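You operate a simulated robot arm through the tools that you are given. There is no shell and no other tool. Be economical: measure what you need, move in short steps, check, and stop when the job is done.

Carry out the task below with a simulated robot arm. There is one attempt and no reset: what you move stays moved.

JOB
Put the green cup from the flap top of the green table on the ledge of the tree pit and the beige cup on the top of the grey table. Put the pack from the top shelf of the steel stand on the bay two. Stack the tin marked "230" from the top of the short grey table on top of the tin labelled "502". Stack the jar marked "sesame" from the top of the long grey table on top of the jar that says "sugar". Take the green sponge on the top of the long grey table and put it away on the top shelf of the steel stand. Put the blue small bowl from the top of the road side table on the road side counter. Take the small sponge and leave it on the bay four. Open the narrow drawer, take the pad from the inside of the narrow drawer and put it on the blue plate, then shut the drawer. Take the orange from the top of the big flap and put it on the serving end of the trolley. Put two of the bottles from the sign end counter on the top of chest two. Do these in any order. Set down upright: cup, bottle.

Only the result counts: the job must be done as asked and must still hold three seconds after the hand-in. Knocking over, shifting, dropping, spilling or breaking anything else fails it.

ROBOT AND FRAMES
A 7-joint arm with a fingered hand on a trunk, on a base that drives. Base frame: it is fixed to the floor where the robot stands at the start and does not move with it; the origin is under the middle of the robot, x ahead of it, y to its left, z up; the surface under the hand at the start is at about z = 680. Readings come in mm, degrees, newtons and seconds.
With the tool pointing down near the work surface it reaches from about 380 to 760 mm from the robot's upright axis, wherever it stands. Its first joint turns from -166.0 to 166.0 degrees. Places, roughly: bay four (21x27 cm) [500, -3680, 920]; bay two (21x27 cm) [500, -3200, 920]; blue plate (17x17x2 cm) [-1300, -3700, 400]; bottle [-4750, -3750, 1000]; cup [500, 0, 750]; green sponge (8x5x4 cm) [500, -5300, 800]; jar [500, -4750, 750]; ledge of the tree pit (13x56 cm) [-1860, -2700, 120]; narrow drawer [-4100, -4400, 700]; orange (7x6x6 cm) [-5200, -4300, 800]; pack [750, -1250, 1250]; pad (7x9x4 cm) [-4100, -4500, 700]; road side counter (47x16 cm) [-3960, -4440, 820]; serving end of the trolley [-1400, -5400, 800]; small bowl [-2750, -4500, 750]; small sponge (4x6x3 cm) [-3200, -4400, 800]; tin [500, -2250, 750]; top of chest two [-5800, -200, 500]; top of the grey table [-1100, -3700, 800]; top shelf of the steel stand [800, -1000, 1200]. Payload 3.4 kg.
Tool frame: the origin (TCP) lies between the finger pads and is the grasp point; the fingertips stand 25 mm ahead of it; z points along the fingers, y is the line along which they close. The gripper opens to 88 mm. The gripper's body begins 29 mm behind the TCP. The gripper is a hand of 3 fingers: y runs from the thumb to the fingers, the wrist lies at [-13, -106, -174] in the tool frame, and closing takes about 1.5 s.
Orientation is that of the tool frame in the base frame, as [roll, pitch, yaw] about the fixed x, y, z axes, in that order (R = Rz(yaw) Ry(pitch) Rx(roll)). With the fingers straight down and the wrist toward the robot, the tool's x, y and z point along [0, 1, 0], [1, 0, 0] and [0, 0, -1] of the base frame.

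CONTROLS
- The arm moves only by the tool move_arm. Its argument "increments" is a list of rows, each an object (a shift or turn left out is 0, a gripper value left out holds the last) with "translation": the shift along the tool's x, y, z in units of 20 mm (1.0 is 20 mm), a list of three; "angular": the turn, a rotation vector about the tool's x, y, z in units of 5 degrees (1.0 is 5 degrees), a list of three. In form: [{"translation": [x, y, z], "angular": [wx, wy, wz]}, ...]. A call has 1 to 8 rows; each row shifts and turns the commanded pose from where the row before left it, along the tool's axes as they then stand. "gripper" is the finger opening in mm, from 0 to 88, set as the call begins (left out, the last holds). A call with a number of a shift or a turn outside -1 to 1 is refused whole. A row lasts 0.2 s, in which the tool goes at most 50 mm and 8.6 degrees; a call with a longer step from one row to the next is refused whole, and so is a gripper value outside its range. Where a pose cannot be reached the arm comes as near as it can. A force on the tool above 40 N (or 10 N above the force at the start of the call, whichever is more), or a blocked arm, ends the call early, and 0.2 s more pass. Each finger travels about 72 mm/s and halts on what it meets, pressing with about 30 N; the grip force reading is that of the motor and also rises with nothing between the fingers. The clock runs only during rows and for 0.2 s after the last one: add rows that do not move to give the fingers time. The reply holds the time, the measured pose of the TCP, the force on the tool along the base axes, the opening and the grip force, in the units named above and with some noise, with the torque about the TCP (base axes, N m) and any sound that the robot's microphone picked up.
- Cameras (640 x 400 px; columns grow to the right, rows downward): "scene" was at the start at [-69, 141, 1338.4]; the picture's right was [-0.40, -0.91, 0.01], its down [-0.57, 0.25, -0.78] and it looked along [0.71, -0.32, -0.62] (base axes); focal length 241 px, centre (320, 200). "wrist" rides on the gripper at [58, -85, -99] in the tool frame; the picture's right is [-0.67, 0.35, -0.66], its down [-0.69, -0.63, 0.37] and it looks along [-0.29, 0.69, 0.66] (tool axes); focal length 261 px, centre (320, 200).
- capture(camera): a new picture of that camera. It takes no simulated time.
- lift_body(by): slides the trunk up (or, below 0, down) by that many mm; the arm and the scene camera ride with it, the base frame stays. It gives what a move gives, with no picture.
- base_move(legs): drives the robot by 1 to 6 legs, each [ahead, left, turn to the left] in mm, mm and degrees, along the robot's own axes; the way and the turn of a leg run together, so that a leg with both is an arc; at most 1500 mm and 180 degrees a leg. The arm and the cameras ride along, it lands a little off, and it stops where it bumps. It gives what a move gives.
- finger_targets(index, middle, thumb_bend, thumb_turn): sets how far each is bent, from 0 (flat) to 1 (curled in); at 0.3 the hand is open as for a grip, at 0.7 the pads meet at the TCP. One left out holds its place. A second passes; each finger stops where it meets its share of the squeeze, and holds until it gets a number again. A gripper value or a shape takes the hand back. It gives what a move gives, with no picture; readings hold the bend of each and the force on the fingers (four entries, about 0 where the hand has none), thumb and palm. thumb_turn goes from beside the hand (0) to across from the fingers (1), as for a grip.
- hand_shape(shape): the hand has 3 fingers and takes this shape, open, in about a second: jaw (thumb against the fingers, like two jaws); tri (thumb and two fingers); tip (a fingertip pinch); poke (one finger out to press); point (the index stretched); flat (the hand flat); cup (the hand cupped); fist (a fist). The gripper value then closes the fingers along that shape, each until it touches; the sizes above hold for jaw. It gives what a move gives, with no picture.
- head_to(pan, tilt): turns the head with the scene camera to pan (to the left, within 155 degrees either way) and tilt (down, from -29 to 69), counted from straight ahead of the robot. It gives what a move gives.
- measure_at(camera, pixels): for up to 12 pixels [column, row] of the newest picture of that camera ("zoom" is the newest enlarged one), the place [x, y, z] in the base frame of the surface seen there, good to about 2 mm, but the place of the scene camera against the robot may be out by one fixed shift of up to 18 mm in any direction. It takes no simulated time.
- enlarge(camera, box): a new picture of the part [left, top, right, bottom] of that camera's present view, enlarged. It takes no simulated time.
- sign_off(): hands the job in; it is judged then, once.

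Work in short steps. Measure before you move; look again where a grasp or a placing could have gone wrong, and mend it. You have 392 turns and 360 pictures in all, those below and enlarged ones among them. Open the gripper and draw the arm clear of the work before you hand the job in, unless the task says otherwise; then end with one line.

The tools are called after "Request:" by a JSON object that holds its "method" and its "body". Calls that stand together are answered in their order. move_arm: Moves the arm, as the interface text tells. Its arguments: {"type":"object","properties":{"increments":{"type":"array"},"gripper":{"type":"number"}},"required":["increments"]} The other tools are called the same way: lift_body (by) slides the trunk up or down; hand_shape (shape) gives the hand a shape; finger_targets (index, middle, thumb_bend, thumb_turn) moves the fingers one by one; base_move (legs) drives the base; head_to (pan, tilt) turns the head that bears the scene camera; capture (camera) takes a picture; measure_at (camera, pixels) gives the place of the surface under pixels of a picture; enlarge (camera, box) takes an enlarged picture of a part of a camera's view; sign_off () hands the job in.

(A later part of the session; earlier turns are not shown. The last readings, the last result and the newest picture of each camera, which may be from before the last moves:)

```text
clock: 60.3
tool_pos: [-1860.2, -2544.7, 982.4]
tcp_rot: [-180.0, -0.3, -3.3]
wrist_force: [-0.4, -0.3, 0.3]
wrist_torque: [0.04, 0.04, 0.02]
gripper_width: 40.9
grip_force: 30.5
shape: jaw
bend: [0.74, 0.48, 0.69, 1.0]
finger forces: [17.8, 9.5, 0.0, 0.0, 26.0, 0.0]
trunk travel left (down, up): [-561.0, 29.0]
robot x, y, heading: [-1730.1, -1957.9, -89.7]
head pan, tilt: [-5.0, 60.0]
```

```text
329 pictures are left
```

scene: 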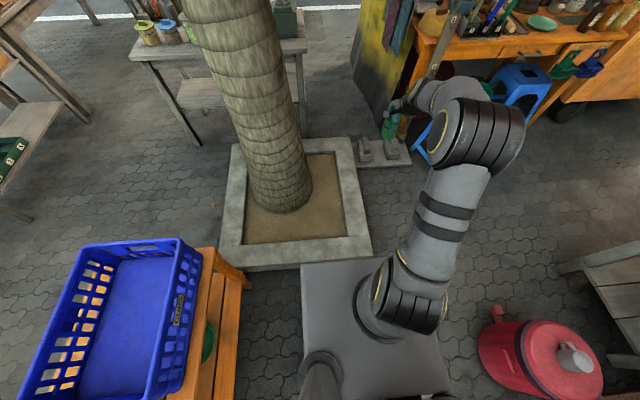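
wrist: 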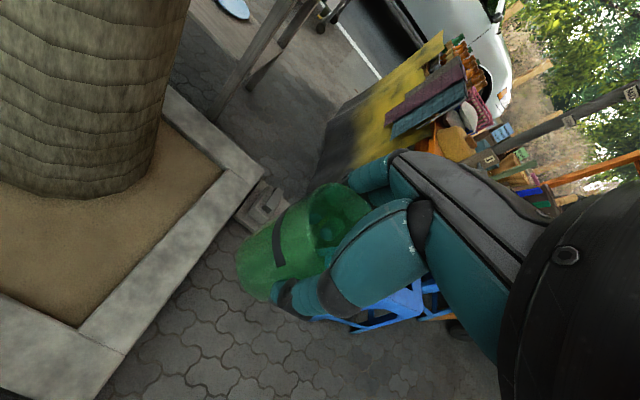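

I measure the ledge edges in both pictures.

Request:
{"method": "measure_at", "body": {"camera": "wrist", "pixels": [[155, 300], [165, 290], [200, 230], [240, 175], [220, 195], [200, 200], [255, 180], [110, 345], [230, 150], [190, 265]]}}

Request:
{"method": "measure_at", "body": {"camera": "scene", "pixels": [[340, 145], [352, 175], [355, 205], [360, 230], [338, 165], [346, 225], [370, 150], [400, 150]]}}

```text
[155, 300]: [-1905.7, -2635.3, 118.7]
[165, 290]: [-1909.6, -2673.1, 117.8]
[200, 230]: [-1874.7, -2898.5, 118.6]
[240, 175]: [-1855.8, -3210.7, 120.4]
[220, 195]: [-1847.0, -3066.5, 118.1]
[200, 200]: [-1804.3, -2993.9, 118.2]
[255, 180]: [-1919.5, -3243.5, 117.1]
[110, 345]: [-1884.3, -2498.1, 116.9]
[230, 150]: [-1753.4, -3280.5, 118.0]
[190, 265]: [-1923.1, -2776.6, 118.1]
```

```text
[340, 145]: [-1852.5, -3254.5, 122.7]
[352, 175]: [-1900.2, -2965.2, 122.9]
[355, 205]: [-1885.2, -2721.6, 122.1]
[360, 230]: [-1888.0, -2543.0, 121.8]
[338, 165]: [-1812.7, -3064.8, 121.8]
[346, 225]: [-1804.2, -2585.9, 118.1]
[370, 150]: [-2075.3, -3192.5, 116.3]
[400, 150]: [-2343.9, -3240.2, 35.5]
```

Ledge top is at z=118, x from -1925 to -1790; the hand is at (-1860,-2545), inside the strip. I lower the trunk 540 and then look.

Request:
{"method": "lift_body", "body": {"by": -540}}

Request:
{"method": "move_arm", "body": {"increments": [{"translation": [0, 0.5, 1]}, {"translation": [0, 0.5, 1]}, {"translation": [0, 0.5, 1]}, {"translation": [0, 0.5, 1]}, {"translation": [0, 0.5, 1]}, {"translation": [0, 0, 1]}, {"translation": [0, 0, 1]}, {}]}}

Request:
{"method": "capture", "body": {"camera": "wrist"}}

Request:
{"method": "capture", "body": {"camera": "scene"}}

```text
refused: -540 is not a number from -400 to 400
```

```text
clock: 62.1
tool_pos: [-1860.8, -2594.2, 842.2]
tcp_rot: [-179.9, -0.3, -3.4]
wrist_force: [-0.3, -0.7, 0.2]
wrist_torque: [0.03, -0.03, 0.03]
gripper_width: 40.5
grip_force: 29.6
shape: jaw
bend: [0.74, 0.49, 0.69, 1.0]
finger forces: [17.9, 9.6, 0.0, 0.0, 26.1, 0.0]
trunk travel left (down, up): [-561.0, 29.0]
robot x, y, heading: [-1734.3, -1957.9, -89.9]
head pan, tilt: [-5.0, 60.0]
```

```text
328 pictures are left
```

wrist: 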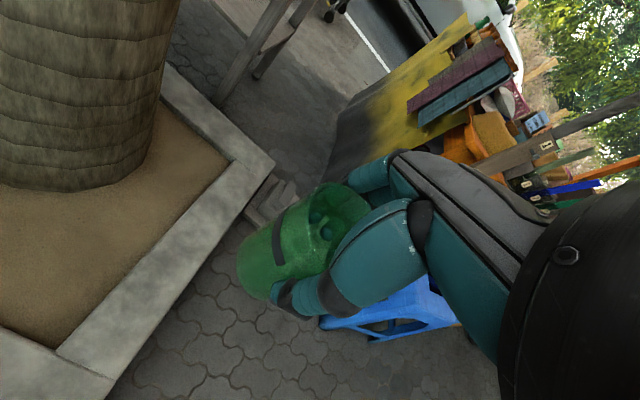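

```text
327 pictures are left
```

scene: 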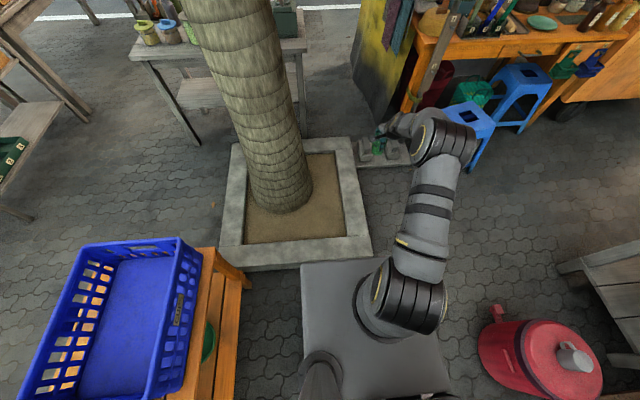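

The lift limit is 400 a call; I lower in two steps and look.

Request:
{"method": "lift_body", "body": {"by": -400}}

Request:
{"method": "lift_body", "body": {"by": -150}}

Request:
{"method": "capture", "body": {"camera": "wrist"}}

Request:
{"method": "capture", "body": {"camera": "scene"}}

```text
clock: 66.0
tool_pos: [-1862.1, -2594.2, 442.2]
tcp_rot: [180.0, -0.3, -3.3]
wrist_force: [-0.7, 0.1, 0.0]
wrist_torque: [0.0, -0.01, -0.02]
gripper_width: 40.9
grip_force: 29.8
shape: jaw
bend: [0.74, 0.49, 0.69, 1.0]
finger forces: [18.1, 9.6, 0.0, 0.0, 26.1, 0.0]
trunk travel left (down, up): [-161.0, 429.0]
robot x, y, heading: [-1729.2, -1955.9, -89.8]
head pan, tilt: [-5.0, 60.0]
```

```text
clock: 67.7
tool_pos: [-1861.3, -2595.1, 292.6]
tcp_rot: [180.0, -0.2, -3.3]
wrist_force: [1.1, 0.4, -0.3]
wrist_torque: [0.02, -0.01, 0.0]
gripper_width: 40.6
grip_force: 30.2
shape: jaw
bend: [0.74, 0.49, 0.69, 1.0]
finger forces: [18.1, 9.6, 0.0, 0.1, 26.1, 0.0]
trunk travel left (down, up): [-11.0, 579.0]
robot x, y, heading: [-1730.1, -1954.2, -89.8]
head pan, tilt: [-5.0, 60.0]
```

```text
326 pictures are left
```

wrist: 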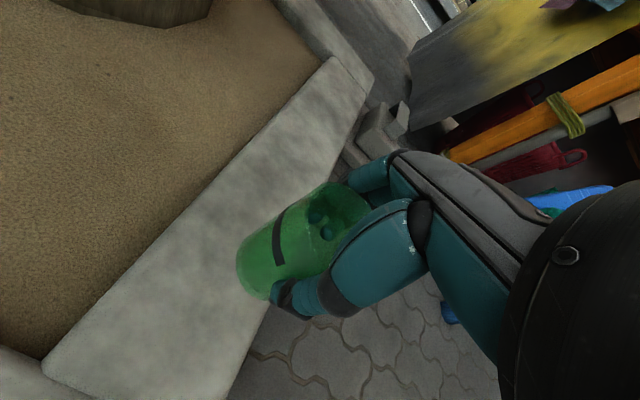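

```text
325 pictures are left
```

scene: 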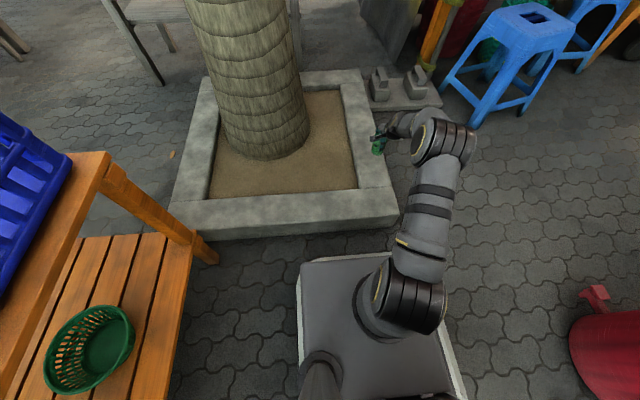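

Lined up with the ledge. I descend 110 mm, then a bit more slowly until contact.

Request:
{"method": "move_arm", "body": {"increments": [{"translation": [0, 0, 1]}, {"translation": [0, 0, 1]}, {"translation": [0, 0, 1]}, {"translation": [0, 0, 1]}, {"translation": [0, 0, 1]}, {"translation": [0, 0, 0.4]}, {}]}}

Request:
{"method": "move_arm", "body": {"increments": [{"translation": [0, 0, 0.15]}, {"translation": [0, 0, 0.15]}, {}]}}

Request:
{"method": "capture", "body": {"camera": "wrist"}}

```text
clock: 69.3
tool_pos: [-1861.5, -2592.9, 184.4]
tcp_rot: [-179.9, -0.1, -3.2]
wrist_force: [-0.1, 0.4, 0.2]
wrist_torque: [-0.01, -0.03, -0.02]
gripper_width: 40.5
grip_force: 30.2
shape: jaw
bend: [0.74, 0.49, 0.69, 1.0]
finger forces: [18.2, 9.6, 0.0, 0.0, 26.1, 0.0]
trunk travel left (down, up): [-11.0, 579.0]
robot x, y, heading: [-1730.3, -1956.8, -90.0]
head pan, tilt: [-5.0, 60.0]
```

```text
clock: 70.1
tool_pos: [-1861.0, -2593.9, 177.3]
tcp_rot: [-179.9, -0.3, -3.3]
wrist_force: [0.0, 0.8, -0.2]
wrist_torque: [-0.01, 0.0, 0.0]
gripper_width: 40.2
grip_force: 30.4
shape: jaw
bend: [0.74, 0.49, 0.69, 1.0]
finger forces: [18.2, 9.6, 0.0, 0.0, 26.1, 0.0]
trunk travel left (down, up): [-11.0, 579.0]
robot x, y, heading: [-1733.1, -1959.6, -89.8]
head pan, tilt: [-5.0, 60.0]
```

```text
324 pictures are left
```

wrist: 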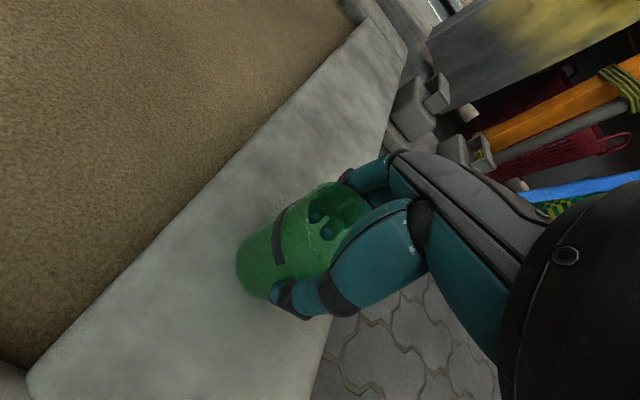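

No contact yet; I go down a few more millimetres, then open.

Request:
{"method": "move_arm", "body": {"increments": [{"translation": [0, 0, 0.1]}, {"translation": [0, 0, 0.1]}, {}]}}

Request:
{"method": "move_arm", "body": {"increments": [{"translation": [0, 0, 0.05]}, {}]}}

```text
clock: 70.9
tool_pos: [-1861.0, -2593.3, 176.9]
tcp_rot: [179.8, -0.3, -3.3]
wrist_force: [1.0, 1.4, 9.1]
wrist_torque: [0.04, -0.01, -0.02]
gripper_width: 40.6
grip_force: 30.0
shape: jaw
bend: [0.74, 0.49, 0.69, 1.0]
finger forces: [18.3, 9.8, 0.0, 0.0, 28.0, 0.1]
trunk travel left (down, up): [-11.0, 579.0]
robot x, y, heading: [-1732.3, -1956.8, -90.0]
head pan, tilt: [-5.0, 60.0]
```

```text
clock: 71.5
tool_pos: [-1860.3, -2595.2, 175.3]
tcp_rot: [179.8, -0.2, -3.3]
wrist_force: [0.9, 1.5, 17.9]
wrist_torque: [0.11, -0.03, 0.05]
gripper_width: 40.7
grip_force: 29.8
shape: jaw
bend: [0.74, 0.49, 0.69, 1.0]
finger forces: [18.7, 10.4, 0.1, 0.1, 29.2, 0.0]
trunk travel left (down, up): [-11.0, 579.0]
robot x, y, heading: [-1731.3, -1957.4, -89.7]
head pan, tilt: [-5.0, 60.0]
```

Contact (18 N up). I ease up 1 mm, open the hand, and look.

Request:
{"method": "move_arm", "body": {"increments": [{"translation": [0, 0, -0.08]}, {}]}}

Request:
{"method": "move_arm", "body": {"increments": [{}, {}, {}, {}, {}, {}], "gripper": 88}}

Request:
{"method": "capture", "body": {"camera": "wrist"}}

```text
clock: 72.1
tool_pos: [-1860.9, -2594.0, 175.7]
tcp_rot: [179.9, -0.1, -3.3]
wrist_force: [1.0, -4.3, 11.6]
wrist_torque: [-0.06, -0.01, 0.01]
gripper_width: 40.8
grip_force: 30.0
shape: jaw
bend: [0.74, 0.49, 0.69, 1.0]
finger forces: [20.5, 11.7, 0.0, 0.0, 27.4, 0.0]
trunk travel left (down, up): [-11.0, 579.0]
robot x, y, heading: [-1732.5, -1958.9, -89.8]
head pan, tilt: [-5.0, 60.0]
```

```text
clock: 73.5
tool_pos: [-1860.8, -2594.1, 176.5]
tcp_rot: [-179.9, -0.3, -3.3]
wrist_force: [-0.4, 0.0, -0.2]
wrist_torque: [0.0, -0.01, 0.0]
gripper_width: 87.6
grip_force: 0.0
shape: jaw
bend: [0.3, 0.3, 0.3, 0.98]
finger forces: [0.1, 0.0, 0.0, 0.0, 0.0, 0.1]
trunk travel left (down, up): [-11.0, 579.0]
robot x, y, heading: [-1734.6, -1956.8, -89.6]
head pan, tilt: [-5.0, 60.0]
```

```text
323 pictures are left
```

wrist: 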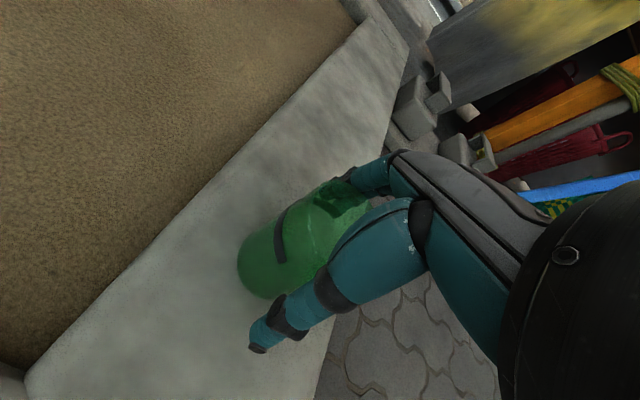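

The cup stands upright on the ledge. I withdraw straight up and verify from a distance.

Request:
{"method": "move_arm", "body": {"increments": [{"translation": [0, 0, -0.5]}, {"translation": [0, 0, -1]}, {"translation": [0, 0, -1]}, {"translation": [0, 0, -1]}, {"translation": [0, 0, -1]}, {"translation": [0, 0, -1]}, {"translation": [0, 0, -1]}, {"translation": [0, 0, -1]}]}}

Request:
{"method": "lift_body", "body": {"by": 400}}

Request:
{"method": "capture", "body": {"camera": "wrist"}}

```text
clock: 75.3
tool_pos: [-1861.3, -2594.1, 325.1]
tcp_rot: [-179.9, -0.3, -3.3]
wrist_force: [-0.7, -0.6, 0.3]
wrist_torque: [0.02, 0.01, 0.03]
gripper_width: 87.7
grip_force: 0.1
shape: jaw
bend: [0.3, 0.3, 0.3, 0.98]
finger forces: [0.0, 0.0, 0.0, 0.0, 0.1, 0.1]
trunk travel left (down, up): [-11.0, 579.0]
robot x, y, heading: [-1730.3, -1960.0, -90.0]
head pan, tilt: [-5.0, 60.0]
```

```text
clock: 79.1
tool_pos: [-1861.8, -2594.0, 725.6]
tcp_rot: [-180.0, -0.3, -3.3]
wrist_force: [-0.2, 0.9, 0.3]
wrist_torque: [-0.01, 0.01, 0.02]
gripper_width: 87.4
grip_force: 0.0
shape: jaw
bend: [0.3, 0.3, 0.3, 0.98]
finger forces: [0.1, 0.1, 0.1, 0.0, 0.0, 0.0]
trunk travel left (down, up): [-411.0, 179.0]
robot x, y, heading: [-1730.5, -1957.2, -89.8]
head pan, tilt: [-5.0, 60.0]
```

```text
322 pictures are left
```

wrist: 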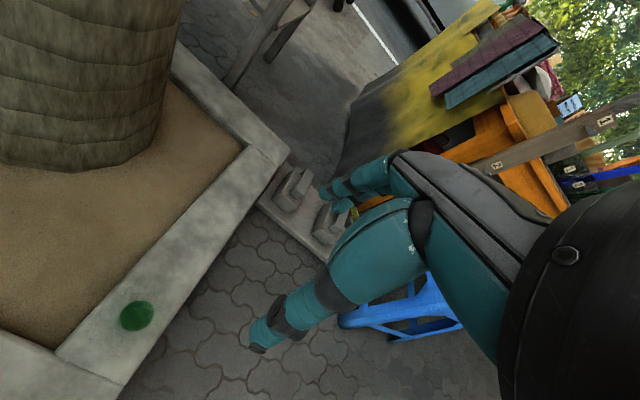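

Green cup done. Next the beige cup: I raise the hand, drive back and take up a pose near (-172,-4) with heading 21° so the hand is over the beige cup.

Request:
{"method": "lift_body", "body": {"by": 150}}

Request:
{"method": "base_move", "body": {"legs": [[-1240, 0, 0], [0, 1130, 0], [0, 0, 110.5], [652, 516, 0]]}}

Request:
{"method": "capture", "body": {"camera": "wrist"}}

```text
clock: 80.9
tool_pos: [-1863.1, -2593.7, 874.5]
tcp_rot: [-179.9, -0.2, -3.3]
wrist_force: [0.3, 0.2, 0.1]
wrist_torque: [0.0, 0.02, 0.0]
gripper_width: 87.5
grip_force: 0.3
shape: jaw
bend: [0.3, 0.3, 0.3, 0.98]
finger forces: [0.0, 0.0, 0.1, 0.1, 0.1, 0.1]
trunk travel left (down, up): [-561.0, 29.0]
robot x, y, heading: [-1733.5, -1959.2, -89.9]
head pan, tilt: [-5.0, 60.0]
```

```text
clock: 101.2
tool_pos: [440.5, 146.3, 875.6]
tcp_rot: [-179.9, -0.3, 108.3]
wrist_force: [0.1, -0.3, 0.3]
wrist_torque: [-0.02, 0.0, 0.04]
gripper_width: 87.9
grip_force: 0.2
shape: jaw
bend: [0.3, 0.3, 0.3, 0.98]
finger forces: [0.1, 0.0, 0.0, 0.0, 0.0, 0.1]
trunk travel left (down, up): [-561.0, 29.0]
robot x, y, heading: [-202.2, 33.7, 21.8]
head pan, tilt: [-5.0, 60.0]
```

```text
321 pictures are left
```

wrist: 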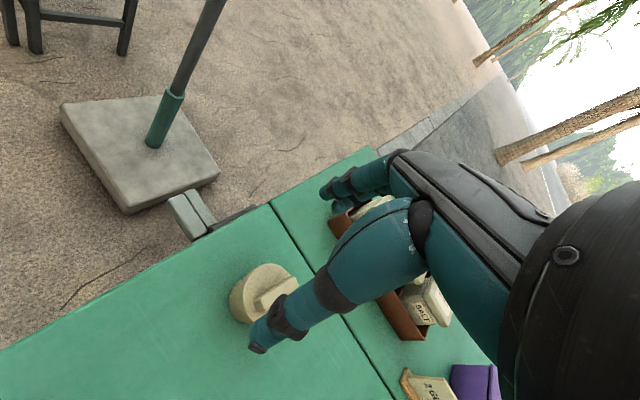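

The beige cup is at (265,292) in the wrist picture. I enlarge and measure its rim, bar and surroundings.

Request:
{"method": "enlarge", "body": {"camera": "wrist", "box": [210, 240, 320, 340]}}

Request:
{"method": "measure_at", "body": {"camera": "zoom", "pixels": [[285, 130], [200, 140], [165, 205], [350, 150], [280, 235], [330, 170], [250, 200], [120, 180], [180, 310], [155, 250]]}}

```text
4.00 times, centred on (265, 290) of wrist
```

zoom: 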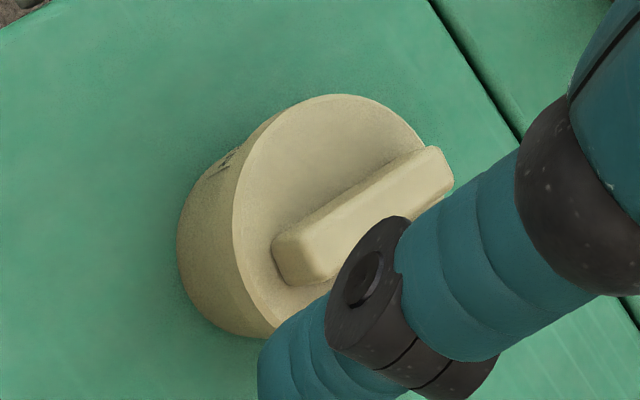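

```text
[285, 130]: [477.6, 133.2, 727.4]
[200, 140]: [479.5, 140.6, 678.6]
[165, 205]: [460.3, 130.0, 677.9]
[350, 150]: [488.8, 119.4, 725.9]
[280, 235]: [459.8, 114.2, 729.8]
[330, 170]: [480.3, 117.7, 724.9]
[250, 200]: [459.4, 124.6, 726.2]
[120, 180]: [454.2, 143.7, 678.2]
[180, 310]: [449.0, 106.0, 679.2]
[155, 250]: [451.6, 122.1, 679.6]
```

The lid circle's centre comes out at (478,102), radius 32, knob top about z 746. I move above it, part-way down, and check.

Request:
{"method": "move_arm", "body": {"increments": [{"translation": [-0.9, 0.38, 0.6]}, {"translation": [-0.9, 0.37, 0.6]}, {"translation": [-0.87, 0.37, 0.6]}, {"translation": [0, 0, 1]}, {"translation": [0, 0, 1]}, {}]}}

Request:
{"method": "capture", "body": {"camera": "wrist"}}

```text
clock: 102.6
tool_pos: [478.1, 102.4, 798.7]
tcp_rot: [-179.9, -0.3, 108.3]
wrist_force: [-0.9, -1.1, -0.5]
wrist_torque: [0.05, -0.01, -0.03]
gripper_width: 87.6
grip_force: 0.0
shape: jaw
bend: [0.3, 0.3, 0.3, 0.98]
finger forces: [0.0, 0.0, 0.0, 0.0, 0.0, 0.0]
trunk travel left (down, up): [-561.0, 29.0]
robot x, y, heading: [-199.0, 33.0, 21.8]
head pan, tilt: [-5.0, 60.0]
```

```text
319 pictures are left
```

wrist: 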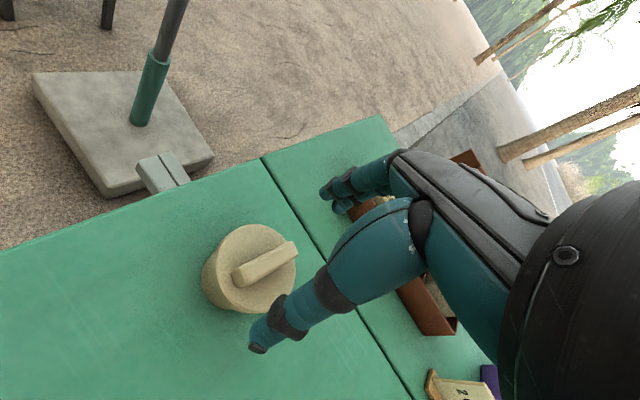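

Lid centre at (257,267) as predicted. I descend to z 724 and close.

Request:
{"method": "move_arm", "body": {"increments": [{"translation": [0, 0, 1]}, {"translation": [0, 0, 1]}, {"translation": [0, 0, 1]}, {"translation": [0, 0, 0.7]}, {}]}}

Request:
{"method": "move_arm", "body": {"increments": [{}, {}, {}, {}, {}], "gripper": 45}}

Request:
{"method": "capture", "body": {"camera": "wrist"}}

```text
clock: 103.8
tool_pos: [477.4, 102.3, 723.9]
tcp_rot: [-180.0, -0.2, 108.4]
wrist_force: [0.3, -0.1, 0.7]
wrist_torque: [0.02, -0.01, -0.03]
gripper_width: 87.9
grip_force: 0.1
shape: jaw
bend: [0.3, 0.3, 0.3, 0.98]
finger forces: [0.0, 0.1, 0.0, 0.0, 0.1, 0.1]
trunk travel left (down, up): [-561.0, 29.0]
robot x, y, heading: [-197.6, 33.7, 21.5]
head pan, tilt: [-5.0, 60.0]
```

```text
clock: 105.0
tool_pos: [478.0, 103.1, 724.5]
tcp_rot: [-179.9, -0.3, 108.3]
wrist_force: [-0.1, -0.6, -0.4]
wrist_torque: [-0.01, -0.02, 0.01]
gripper_width: 47.4
grip_force: 29.3
shape: jaw
bend: [0.74, 0.44, 0.69, 1.0]
finger forces: [19.9, 10.2, 0.0, 0.1, 30.0, 0.1]
trunk travel left (down, up): [-561.0, 29.0]
robot x, y, heading: [-198.7, 23.0, 22.2]
head pan, tilt: [-5.0, 60.0]
```

```text
318 pictures are left
```

wrist: 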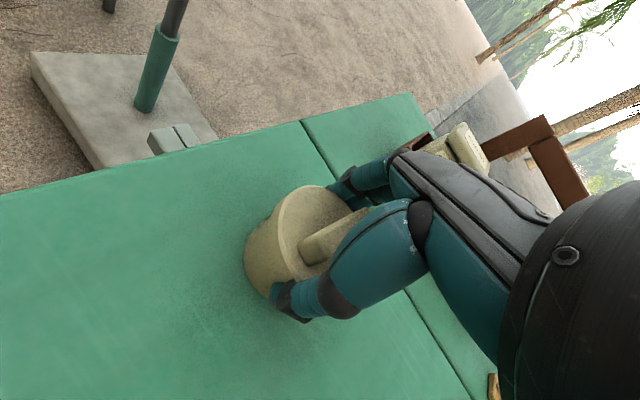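

Gripped (20/10/30 N). I lift and check that the whole cup comes along.

Request:
{"method": "move_arm", "body": {"increments": [{"translation": [0, 0, -0.5]}, {"translation": [0, 0, -1]}, {"translation": [0, 0, -1]}, {"translation": [0, 0, -1]}, {"translation": [0, 0, -1]}, {"translation": [0, 0, -1]}, {"translation": [0, 0, -1]}, {"translation": [0, 0, -1]}]}}

Request:
{"method": "capture", "body": {"camera": "wrist"}}

Request:
{"method": "head_to", "body": {"pan": -5, "tilt": 50}}

Request:
{"method": "capture", "body": {"camera": "scene"}}

```text
clock: 106.8
tool_pos: [478.2, 102.0, 875.6]
tcp_rot: [-179.9, -0.3, 108.3]
wrist_force: [-0.2, 0.2, -1.2]
wrist_torque: [0.0, -0.05, 0.0]
gripper_width: 47.6
grip_force: 30.0
shape: jaw
bend: [0.74, 0.44, 0.69, 1.0]
finger forces: [19.9, 10.1, 0.0, 0.0, 30.1, 0.0]
trunk travel left (down, up): [-561.0, 29.0]
robot x, y, heading: [-195.7, 31.3, 21.7]
head pan, tilt: [-5.0, 60.0]
```

```text
317 pictures are left
```

wrist: 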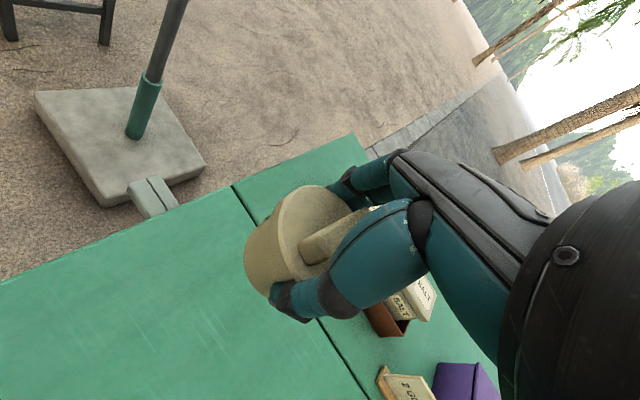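

```text
clock: 107.5
tool_pos: [478.1, 102.4, 874.4]
tcp_rot: [-179.9, -0.2, 108.3]
wrist_force: [0.0, 0.0, -0.6]
wrist_torque: [-0.03, -0.02, -0.02]
gripper_width: 47.5
grip_force: 30.3
shape: jaw
bend: [0.74, 0.44, 0.69, 1.0]
finger forces: [20.0, 10.1, 0.1, 0.0, 30.1, 0.0]
trunk travel left (down, up): [-561.0, 29.0]
robot x, y, heading: [-199.3, 30.7, 21.9]
head pan, tilt: [-5.0, 50.0]
```

```text
316 pictures are left
```

scene: 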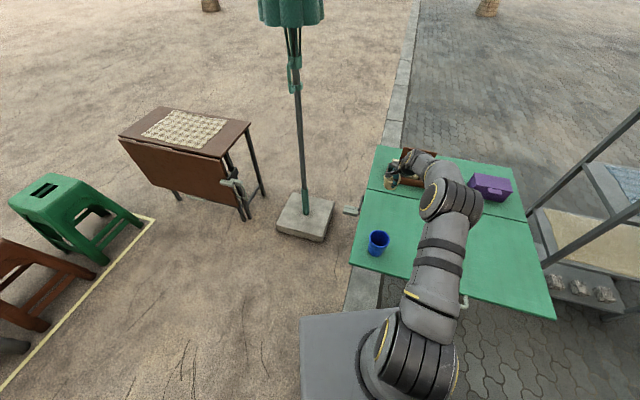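

The cup came along whole. I carry it: back off, turn to face -y, travel down the corridor at x≈-250 to y≈-2600 and look for the grey table.

Request:
{"method": "base_move", "body": {"legs": [[-460, -388, 0], [0, 0, -111.8], [100, 230, 0], [1000, 0, 0], [1000, 0, 0]]}}

Request:
{"method": "head_to", "body": {"pan": -40, "tilt": 30}}

Request:
{"method": "capture", "body": {"camera": "scene"}}

Request:
{"method": "head_to", "body": {"pan": 40, "tilt": 30}}

Request:
{"method": "capture", "body": {"camera": "scene"}}

```text
clock: 126.6
tool_pos: [-469.5, -3250.4, 874.4]
tcp_rot: [-179.9, -0.3, -3.6]
wrist_force: [0.5, 0.0, -0.6]
wrist_torque: [-0.01, -0.04, -0.01]
gripper_width: 46.6
grip_force: 29.5
shape: jaw
bend: [0.74, 0.44, 0.69, 1.0]
finger forces: [19.6, 10.0, 0.0, 0.0, 29.4, 0.0]
trunk travel left (down, up): [-561.0, 29.0]
robot x, y, heading: [-283.3, -2598.2, -89.8]
head pan, tilt: [-5.0, 50.0]
```

```text
clock: 127.6
tool_pos: [-469.7, -3249.4, 874.4]
tcp_rot: [-179.9, -0.2, -3.6]
wrist_force: [-0.3, 0.4, -0.5]
wrist_torque: [-0.02, 0.01, 0.01]
gripper_width: 46.7
grip_force: 29.9
shape: jaw
bend: [0.74, 0.44, 0.69, 1.0]
finger forces: [19.7, 10.0, 0.1, 0.0, 29.4, 0.0]
trunk travel left (down, up): [-561.0, 29.0]
robot x, y, heading: [-280.4, -2591.8, -90.0]
head pan, tilt: [-40.0, 30.0]
```

```text
315 pictures are left
```

scene: 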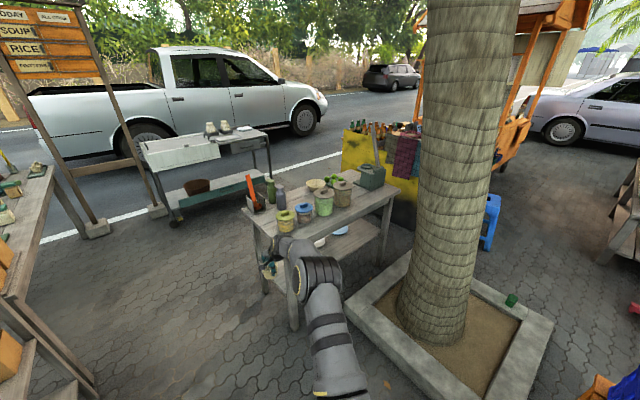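

```text
clock: 129.2
tool_pos: [-468.7, -3248.4, 874.5]
tcp_rot: [-179.9, -0.4, -3.5]
wrist_force: [-0.2, 0.4, -0.9]
wrist_torque: [0.02, -0.04, 0.02]
gripper_width: 46.8
grip_force: 29.8
shape: jaw
bend: [0.74, 0.44, 0.69, 1.0]
finger forces: [19.6, 10.0, 0.1, 0.0, 29.4, 0.1]
trunk travel left (down, up): [-561.0, 29.0]
robot x, y, heading: [-279.0, -2595.2, -90.1]
head pan, tilt: [40.0, 30.0]
```

```text
314 pictures are left
```

scene: 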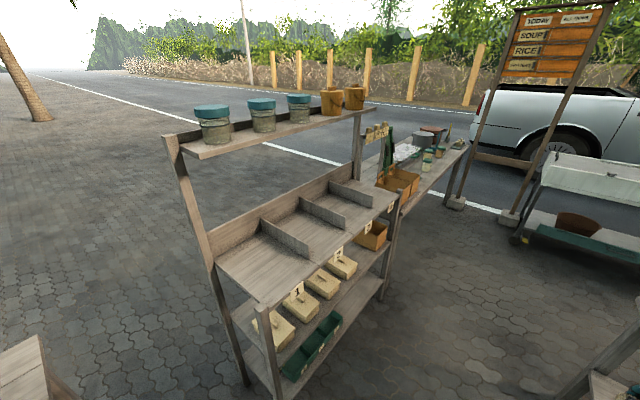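

I see the grey table with jars at (310,205) in the first picture and the bay rack in the second. I enlarge the grey table to find free space.

Request:
{"method": "head_to", "body": {"pan": -45, "tilt": 38}}

Request:
{"method": "enlarge", "body": {"camera": "scene", "box": [230, 100, 430, 250]}}

Request:
{"method": "measure_at", "body": {"camera": "zoom", "pixels": [[200, 200], [250, 160], [300, 180], [350, 150], [400, 120], [440, 140], [330, 200], [150, 170], [480, 100], [380, 190], [120, 200], [350, 260]]}}

```text
clock: 130.8
tool_pos: [-468.8, -3251.9, 875.1]
tcp_rot: [-180.0, -0.3, -3.7]
wrist_force: [0.2, 0.6, -0.8]
wrist_torque: [0.0, 0.04, 0.02]
gripper_width: 46.9
grip_force: 30.3
shape: jaw
bend: [0.74, 0.44, 0.69, 1.0]
finger forces: [19.6, 10.0, 0.0, 0.0, 29.4, 0.0]
trunk travel left (down, up): [-561.0, 29.0]
robot x, y, heading: [-281.7, -2595.2, -89.8]
head pan, tilt: [-45.0, 38.0]
```

```text
2.67 times, centred on (330, 175) of scene
```

zoom: 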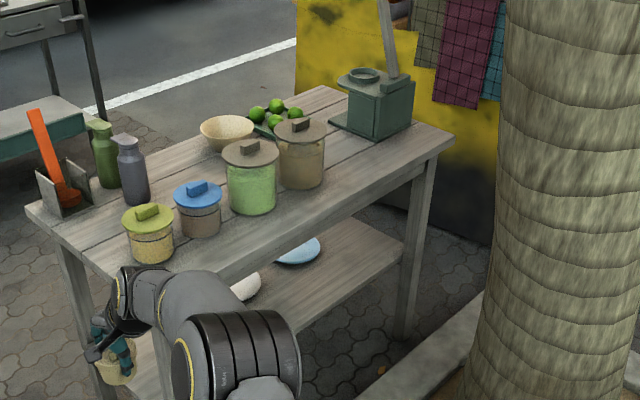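

```text
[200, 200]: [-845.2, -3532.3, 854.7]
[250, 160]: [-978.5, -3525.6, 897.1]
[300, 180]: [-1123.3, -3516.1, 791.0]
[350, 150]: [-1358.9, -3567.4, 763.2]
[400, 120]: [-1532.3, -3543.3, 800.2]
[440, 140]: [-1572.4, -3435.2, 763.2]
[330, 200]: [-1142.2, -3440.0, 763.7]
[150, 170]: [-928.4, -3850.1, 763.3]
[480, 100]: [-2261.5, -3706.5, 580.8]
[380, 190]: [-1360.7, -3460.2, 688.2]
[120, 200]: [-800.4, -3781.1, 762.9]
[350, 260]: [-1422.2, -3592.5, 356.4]
```

Table top is at z≈758 and there is a free area near (-1310,-3550) between the tan jar and the mill. I raise the cup, drive to (-933,-2985) heading -108° and look.

Request:
{"method": "move_arm", "body": {"increments": [{"translation": [0, 0, -1]}, {"translation": [0, 0, -1]}, {"translation": [0, 0, -1]}, {"translation": [0, 0, -1]}, {"translation": [0, 0, -1]}, {"translation": [0, 0, -1]}, {"translation": [0, 0, -1]}]}}

Request:
{"method": "base_move", "body": {"legs": [[0, 0, -17.7], [198, -621, 0], [372, 119, 0]]}}

Request:
{"method": "capture", "body": {"camera": "wrist"}}

Request:
{"method": "head_to", "body": {"pan": -10, "tilt": 50}}

Request:
{"method": "capture", "body": {"camera": "scene"}}

```text
clock: 132.3
tool_pos: [-469.5, -3251.3, 1015.4]
tcp_rot: [-179.9, -0.3, -3.6]
wrist_force: [-0.1, 0.4, -0.8]
wrist_torque: [-0.02, -0.01, -0.03]
gripper_width: 46.9
grip_force: 30.2
shape: jaw
bend: [0.74, 0.44, 0.69, 1.0]
finger forces: [19.6, 10.0, 0.0, 0.0, 29.3, 0.1]
trunk travel left (down, up): [-561.0, 29.0]
robot x, y, heading: [-282.5, -2596.7, -89.9]
head pan, tilt: [-45.0, 38.0]
```

```text
clock: 135.7
tool_pos: [-1022.6, -3152.6, 1015.6]
tcp_rot: [-179.9, -0.1, -23.3]
wrist_force: [-0.1, 0.7, -0.1]
wrist_torque: [0.0, 0.01, -0.01]
gripper_width: 46.6
grip_force: 30.1
shape: jaw
bend: [0.74, 0.44, 0.69, 1.0]
finger forces: [19.6, 10.2, 0.0, 0.0, 29.7, 0.1]
trunk travel left (down, up): [-561.0, 29.0]
robot x, y, heading: [-624.0, -2601.4, -109.6]
head pan, tilt: [-45.0, 38.0]
stopped in leg 2: the robot was blocked; the commanded pose is now the measured one
```

```text
312 pictures are left
```

wrist: 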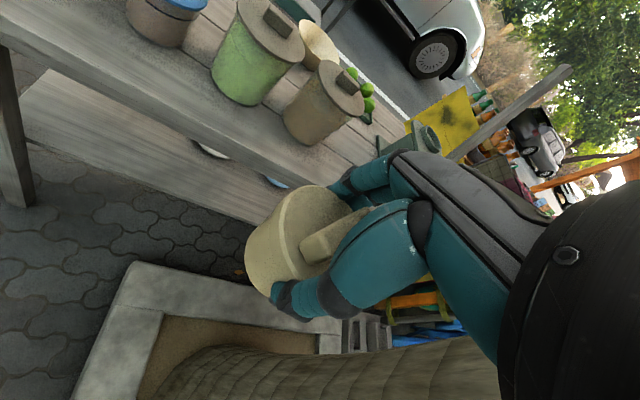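

```text
clock: 136.7
tool_pos: [-1022.4, -3152.7, 1013.9]
tcp_rot: [-179.9, -0.1, -23.3]
wrist_force: [-0.6, -0.3, -0.5]
wrist_torque: [0.0, 0.03, -0.01]
gripper_width: 46.7
grip_force: 30.0
shape: jaw
bend: [0.74, 0.44, 0.69, 1.0]
finger forces: [19.6, 10.2, 0.1, 0.0, 29.7, 0.0]
trunk travel left (down, up): [-561.0, 29.0]
robot x, y, heading: [-623.1, -2600.8, -109.6]
head pan, tilt: [-10.0, 50.0]
```

```text
311 pictures are left
```

scene: 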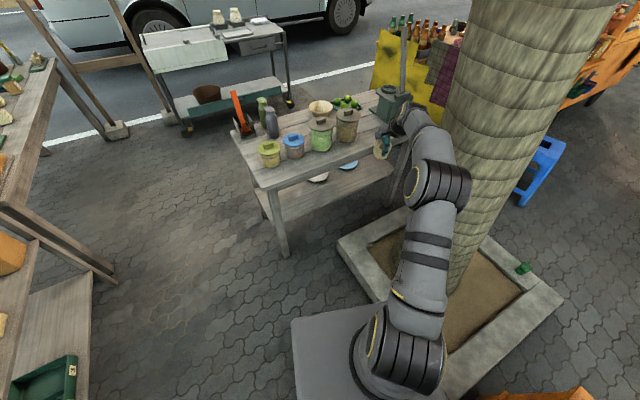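

Blocked at (-624,-2601). I measure the pit edges and look toward the trolley to see what I touched.

Request:
{"method": "measure_at", "body": {"camera": "scene", "pixels": [[345, 240], [385, 290], [440, 360], [400, 212], [460, 370], [560, 300], [300, 300], [300, 250], [525, 268], [480, 385], [285, 255], [345, 265]]}}

Request:
{"method": "head_to", "body": {"pan": -90, "tilt": 60}}

Request:
{"method": "capture", "body": {"camera": "scene"}}

```text
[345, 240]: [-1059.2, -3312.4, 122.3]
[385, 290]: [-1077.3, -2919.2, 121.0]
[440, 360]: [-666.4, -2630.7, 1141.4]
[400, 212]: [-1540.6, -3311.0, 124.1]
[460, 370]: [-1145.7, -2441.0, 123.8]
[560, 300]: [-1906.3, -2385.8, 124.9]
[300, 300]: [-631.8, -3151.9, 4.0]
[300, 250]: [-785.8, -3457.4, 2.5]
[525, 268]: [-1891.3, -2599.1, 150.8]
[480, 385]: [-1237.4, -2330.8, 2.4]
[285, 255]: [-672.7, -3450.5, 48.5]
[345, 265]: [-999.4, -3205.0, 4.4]
```

```text
clock: 138.2
tool_pos: [-1023.6, -3151.7, 1014.5]
tcp_rot: [-179.9, -0.1, -23.4]
wrist_force: [0.3, 0.1, 0.1]
wrist_torque: [-0.02, 0.01, 0.01]
gripper_width: 46.8
grip_force: 30.1
shape: jaw
bend: [0.74, 0.44, 0.69, 1.0]
finger forces: [19.6, 10.2, 0.0, 0.0, 29.7, 0.0]
trunk travel left (down, up): [-561.0, 29.0]
robot x, y, heading: [-626.0, -2599.9, -109.4]
head pan, tilt: [-90.0, 60.0]
```

```text
310 pictures are left
```

scene: 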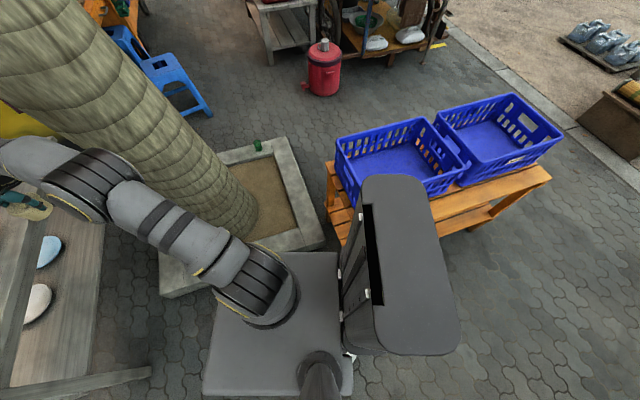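

The rear may have met the trolley. I move back off +x slightly and check the trolley's leg positions against the earlier ones ((-790,-1383), (-1160,-1384)).

Request:
{"method": "base_move", "body": {"legs": [[0, 150, 0]]}}

Request:
{"method": "head_to", "body": {"pan": -115, "tilt": 50}}

Request:
{"method": "capture", "body": {"camera": "scene"}}

```text
clock: 139.6
tool_pos: [-880.3, -3203.8, 1014.4]
tcp_rot: [-179.9, -0.2, -23.2]
wrist_force: [0.8, -0.7, -0.7]
wrist_torque: [0.01, 0.02, 0.03]
gripper_width: 46.5
grip_force: 29.8
shape: jaw
bend: [0.74, 0.44, 0.69, 1.0]
finger forces: [19.6, 10.1, 0.1, 0.1, 29.7, 0.0]
trunk travel left (down, up): [-561.0, 29.0]
robot x, y, heading: [-480.4, -2648.8, -109.3]
head pan, tilt: [-90.0, 60.0]
```

```text
clock: 140.4
tool_pos: [-879.7, -3203.3, 1013.9]
tcp_rot: [-179.8, -0.1, -23.2]
wrist_force: [0.2, -0.7, -0.5]
wrist_torque: [-0.01, 0.0, 0.02]
gripper_width: 46.8
grip_force: 30.2
shape: jaw
bend: [0.74, 0.44, 0.69, 1.0]
finger forces: [19.5, 10.2, 0.1, 0.0, 29.7, 0.1]
trunk travel left (down, up): [-561.0, 29.0]
robot x, y, heading: [-483.6, -2646.3, -109.6]
head pan, tilt: [-115.0, 50.0]
```

```text
309 pictures are left
```

scene: 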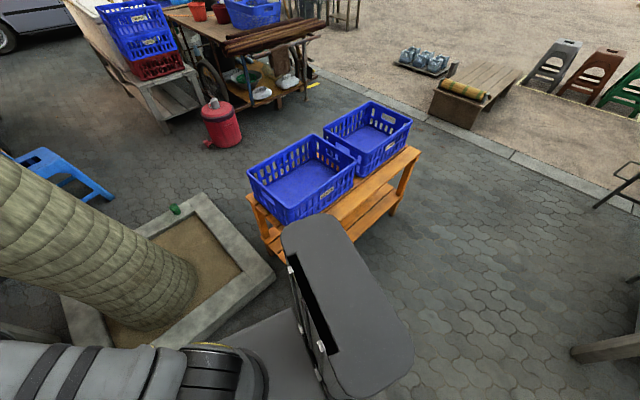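

Request:
{"method": "measure_at", "body": {"camera": "scene", "pixels": [[394, 212], [396, 205], [412, 155], [408, 165], [250, 205], [262, 245], [360, 195], [395, 115], [300, 190], [330, 200]]}}

Request:
{"method": "enlarge", "body": {"camera": "scene", "box": [230, 90, 440, 270]}}

```text
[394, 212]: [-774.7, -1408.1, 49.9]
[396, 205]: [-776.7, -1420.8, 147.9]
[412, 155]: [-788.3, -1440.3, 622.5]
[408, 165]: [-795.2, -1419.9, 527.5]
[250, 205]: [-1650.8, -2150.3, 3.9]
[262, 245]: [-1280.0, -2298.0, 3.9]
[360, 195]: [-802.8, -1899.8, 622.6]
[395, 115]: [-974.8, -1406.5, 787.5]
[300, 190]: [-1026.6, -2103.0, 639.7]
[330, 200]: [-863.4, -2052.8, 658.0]
```

```text
2.22 times, centred on (335, 180) of scene
```

zoom: 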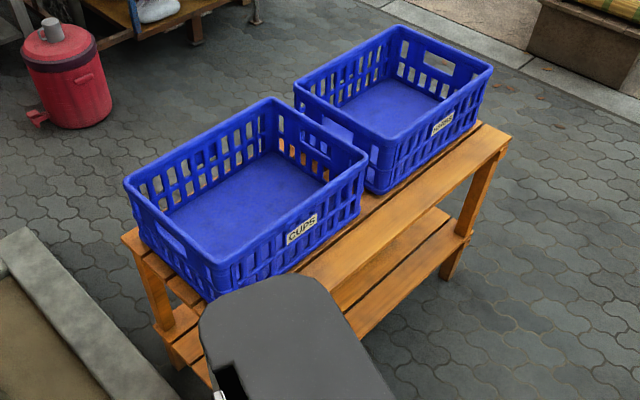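

The trolley's leg and edge readings agree with the earlier ones. I go around to (-721,-3074), heading -124°, staying clear of the pit's east edge (x≈-1030) and the table corner.

Request:
{"method": "base_move", "body": {"legs": [[0, 0, -14.5], [470, 42, 0]]}}

Request:
{"method": "head_to", "body": {"pan": -5, "tilt": 50}}

Request:
{"method": "capture", "body": {"camera": "scene"}}

Request:
{"method": "capture", "body": {"camera": "wrist"}}

```text
clock: 143.9
tool_pos: [-1211.9, -3457.3, 1014.3]
tcp_rot: [-179.9, -0.3, -38.2]
wrist_force: [-0.1, -0.2, -0.6]
wrist_torque: [-0.02, -0.04, -0.04]
gripper_width: 46.7
grip_force: 30.3
shape: jaw
bend: [0.74, 0.44, 0.69, 1.0]
finger forces: [19.6, 10.0, 0.1, 0.0, 29.5, 0.1]
trunk travel left (down, up): [-561.0, 29.0]
robot x, y, heading: [-684.0, -3024.3, -124.3]
head pan, tilt: [-115.0, 50.0]
stopped in leg 2: the robot was blocked; the commanded pose is now the measured one
```

```text
clock: 145.8
tool_pos: [-1211.7, -3458.3, 1014.2]
tcp_rot: [-179.7, -0.1, -38.2]
wrist_force: [0.1, 0.0, -0.7]
wrist_torque: [-0.01, 0.04, 0.02]
gripper_width: 46.4
grip_force: 30.2
shape: jaw
bend: [0.74, 0.44, 0.69, 1.0]
finger forces: [19.5, 10.1, 0.0, 0.0, 29.5, 0.0]
trunk travel left (down, up): [-561.0, 29.0]
robot x, y, heading: [-685.9, -3024.8, -124.3]
head pan, tilt: [-5.0, 50.0]
```

```text
307 pictures are left
```

scene: 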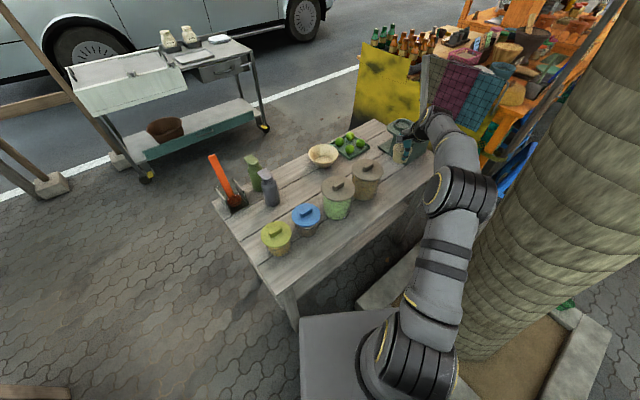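

```text
306 pictures are left
```

wrist: 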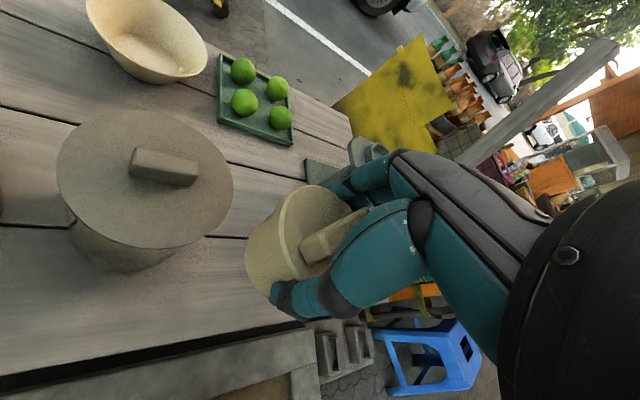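

I measure the tan jar and free table area in the wrist picture to choose the spot.

Request:
{"method": "measure_at", "body": {"camera": "wrist", "pixels": [[225, 190], [220, 225], [160, 240], [70, 160], [235, 235], [225, 260], [235, 310], [250, 200], [290, 140], [180, 350], [310, 175], [150, 130]]}}

```text
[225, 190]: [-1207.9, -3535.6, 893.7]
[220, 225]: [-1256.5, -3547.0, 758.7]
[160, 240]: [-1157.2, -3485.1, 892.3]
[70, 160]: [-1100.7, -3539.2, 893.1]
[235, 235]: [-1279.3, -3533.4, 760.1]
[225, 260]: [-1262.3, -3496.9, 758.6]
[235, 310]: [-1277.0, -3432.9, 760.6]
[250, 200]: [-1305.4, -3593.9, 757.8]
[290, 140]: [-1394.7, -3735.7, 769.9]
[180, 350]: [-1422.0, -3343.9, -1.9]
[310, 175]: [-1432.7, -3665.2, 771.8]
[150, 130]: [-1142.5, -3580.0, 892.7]
```

The jar's centre is at (-1155,-3540), lid top 893; the front edge is at y≈-3428. I aim for (-1300,-3500): shift the base 45 mm toward -y and extend the arm.

Request:
{"method": "base_move", "body": {"legs": [[37, 25, 0]]}}

Request:
{"method": "move_arm", "body": {"increments": [{"translation": [-0.9, 0.65, 0]}, {"translation": [-0.9, 0.65, 0]}, {"translation": [-0.9, 0.65, 0]}, {"translation": [-0.85, 0.65, 0]}, {}]}}

Request:
{"method": "capture", "body": {"camera": "wrist"}}

```text
clock: 146.7
tool_pos: [-1211.9, -3502.2, 1013.3]
tcp_rot: [-179.8, -0.1, -38.1]
wrist_force: [0.0, 0.2, -0.2]
wrist_torque: [0.03, -0.05, -0.03]
gripper_width: 46.9
grip_force: 30.0
shape: jaw
bend: [0.74, 0.44, 0.69, 1.0]
finger forces: [19.6, 10.0, 0.1, 0.0, 29.5, 0.0]
trunk travel left (down, up): [-561.0, 29.0]
robot x, y, heading: [-683.7, -3070.4, -124.2]
head pan, tilt: [-5.0, 50.0]
```

```text
clock: 147.8
tool_pos: [-1271.9, -3480.6, 1005.3]
tcp_rot: [-179.7, -0.1, -38.0]
wrist_force: [0.0, 0.1, -0.5]
wrist_torque: [0.02, 0.02, -0.06]
gripper_width: 46.5
grip_force: 29.9
shape: jaw
bend: [0.74, 0.44, 0.69, 1.0]
finger forces: [19.6, 9.9, 0.0, 0.0, 29.3, 0.0]
out of reach, approached as far as the arm can: row 3, 4
trunk travel left (down, up): [-561.0, 29.0]
robot x, y, heading: [-684.4, -3071.1, -124.5]
head pan, tilt: [-5.0, 50.0]
```

```text
305 pictures are left
```

wrist: 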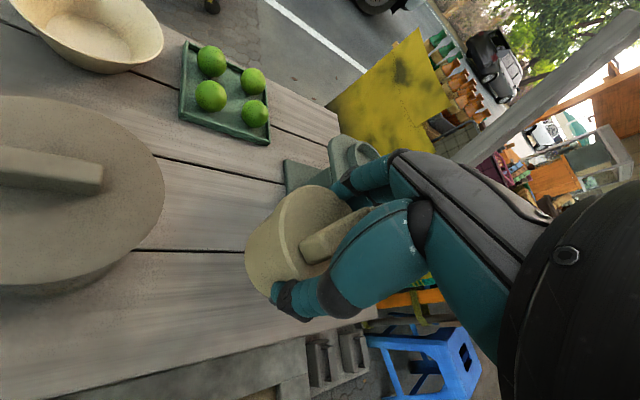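

Reach ends at (-1272,-3481); going lower should give more. I descend 140 with a slight outward shift and check.

Request:
{"method": "move_arm", "body": {"increments": [{"translation": [0, 0, 1]}, {"translation": [0, 0, 1]}, {"translation": [0, 0, 1]}, {"translation": [0, 0, 1]}, {"translation": [0, 0.4, 1]}, {"translation": [0, 0.4, 1]}, {"translation": [0, 0.4, 1]}, {}]}}

Request:
{"method": "capture", "body": {"camera": "wrist"}}

Request:
{"method": "enlarge", "body": {"camera": "scene", "box": [300, 80, 500, 220]}}

```text
clock: 149.7
tool_pos: [-1271.1, -3490.0, 866.4]
tcp_rot: [-179.8, -0.1, -38.1]
wrist_force: [-0.1, -0.2, -0.8]
wrist_torque: [0.0, 0.0, 0.0]
gripper_width: 46.2
grip_force: 29.8
shape: jaw
bend: [0.74, 0.44, 0.69, 1.0]
finger forces: [19.5, 10.0, 0.0, 0.0, 29.2, 0.1]
out of reach, approached as far as the arm can: row 6, 7
trunk travel left (down, up): [-561.0, 29.0]
robot x, y, heading: [-684.0, -3069.5, -124.2]
head pan, tilt: [-5.0, 50.0]
```

```text
304 pictures are left
```

wrist: 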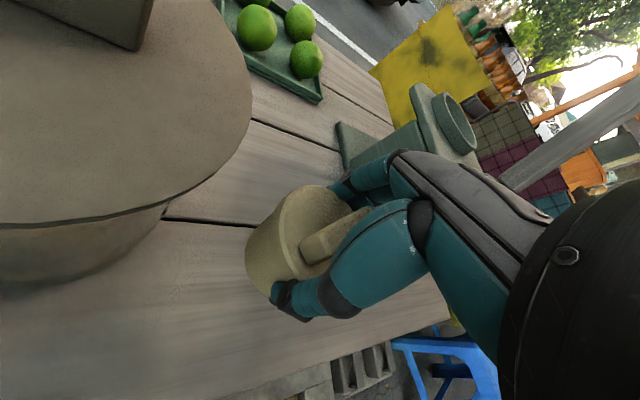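

```text
2.86 times, centred on (400, 150) of scene
```

zoom: 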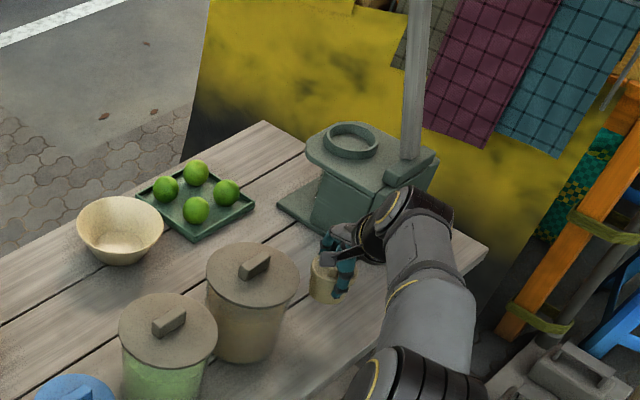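

Clear spot. I lower the trunk 58 mm and then creep down to contact.

Request:
{"method": "lift_body", "body": {"by": -58}}

Request:
{"method": "lift_body", "body": {"by": -5}}

Request:
{"method": "capture", "body": {"camera": "wrist"}}

```text
clock: 150.6
tool_pos: [-1270.1, -3489.8, 808.3]
tcp_rot: [-179.8, 0.0, -38.1]
wrist_force: [0.2, 0.2, 0.3]
wrist_torque: [-0.02, 0.0, -0.01]
gripper_width: 46.6
grip_force: 30.1
shape: jaw
bend: [0.74, 0.44, 0.69, 1.0]
finger forces: [19.4, 9.8, 0.0, 0.0, 29.2, 0.0]
trunk travel left (down, up): [-503.0, 87.0]
robot x, y, heading: [-683.5, -3066.8, -124.2]
head pan, tilt: [-5.0, 50.0]
```

```text
clock: 151.2
tool_pos: [-1270.2, -3489.7, 804.7]
tcp_rot: [-179.9, -0.1, -38.1]
wrist_force: [0.2, 0.4, 2.4]
wrist_torque: [-0.04, 0.04, 0.0]
gripper_width: 46.4
grip_force: 29.9
shape: jaw
bend: [0.74, 0.44, 0.69, 1.0]
finger forces: [19.4, 10.0, 0.1, 0.1, 29.8, 0.1]
trunk travel left (down, up): [-498.0, 92.0]
robot x, y, heading: [-686.7, -3070.2, -124.3]
head pan, tilt: [-5.0, 50.0]
```

```text
302 pictures are left
```

wrist: 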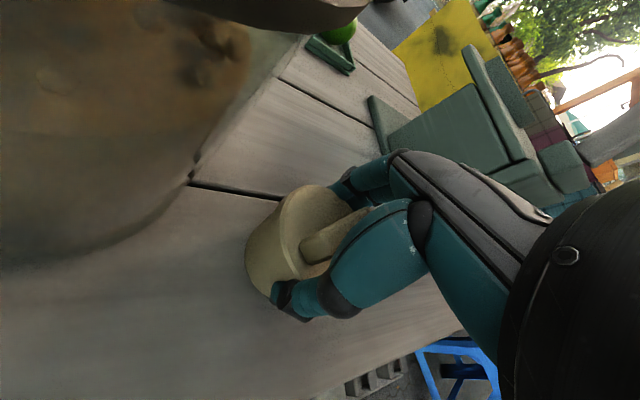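

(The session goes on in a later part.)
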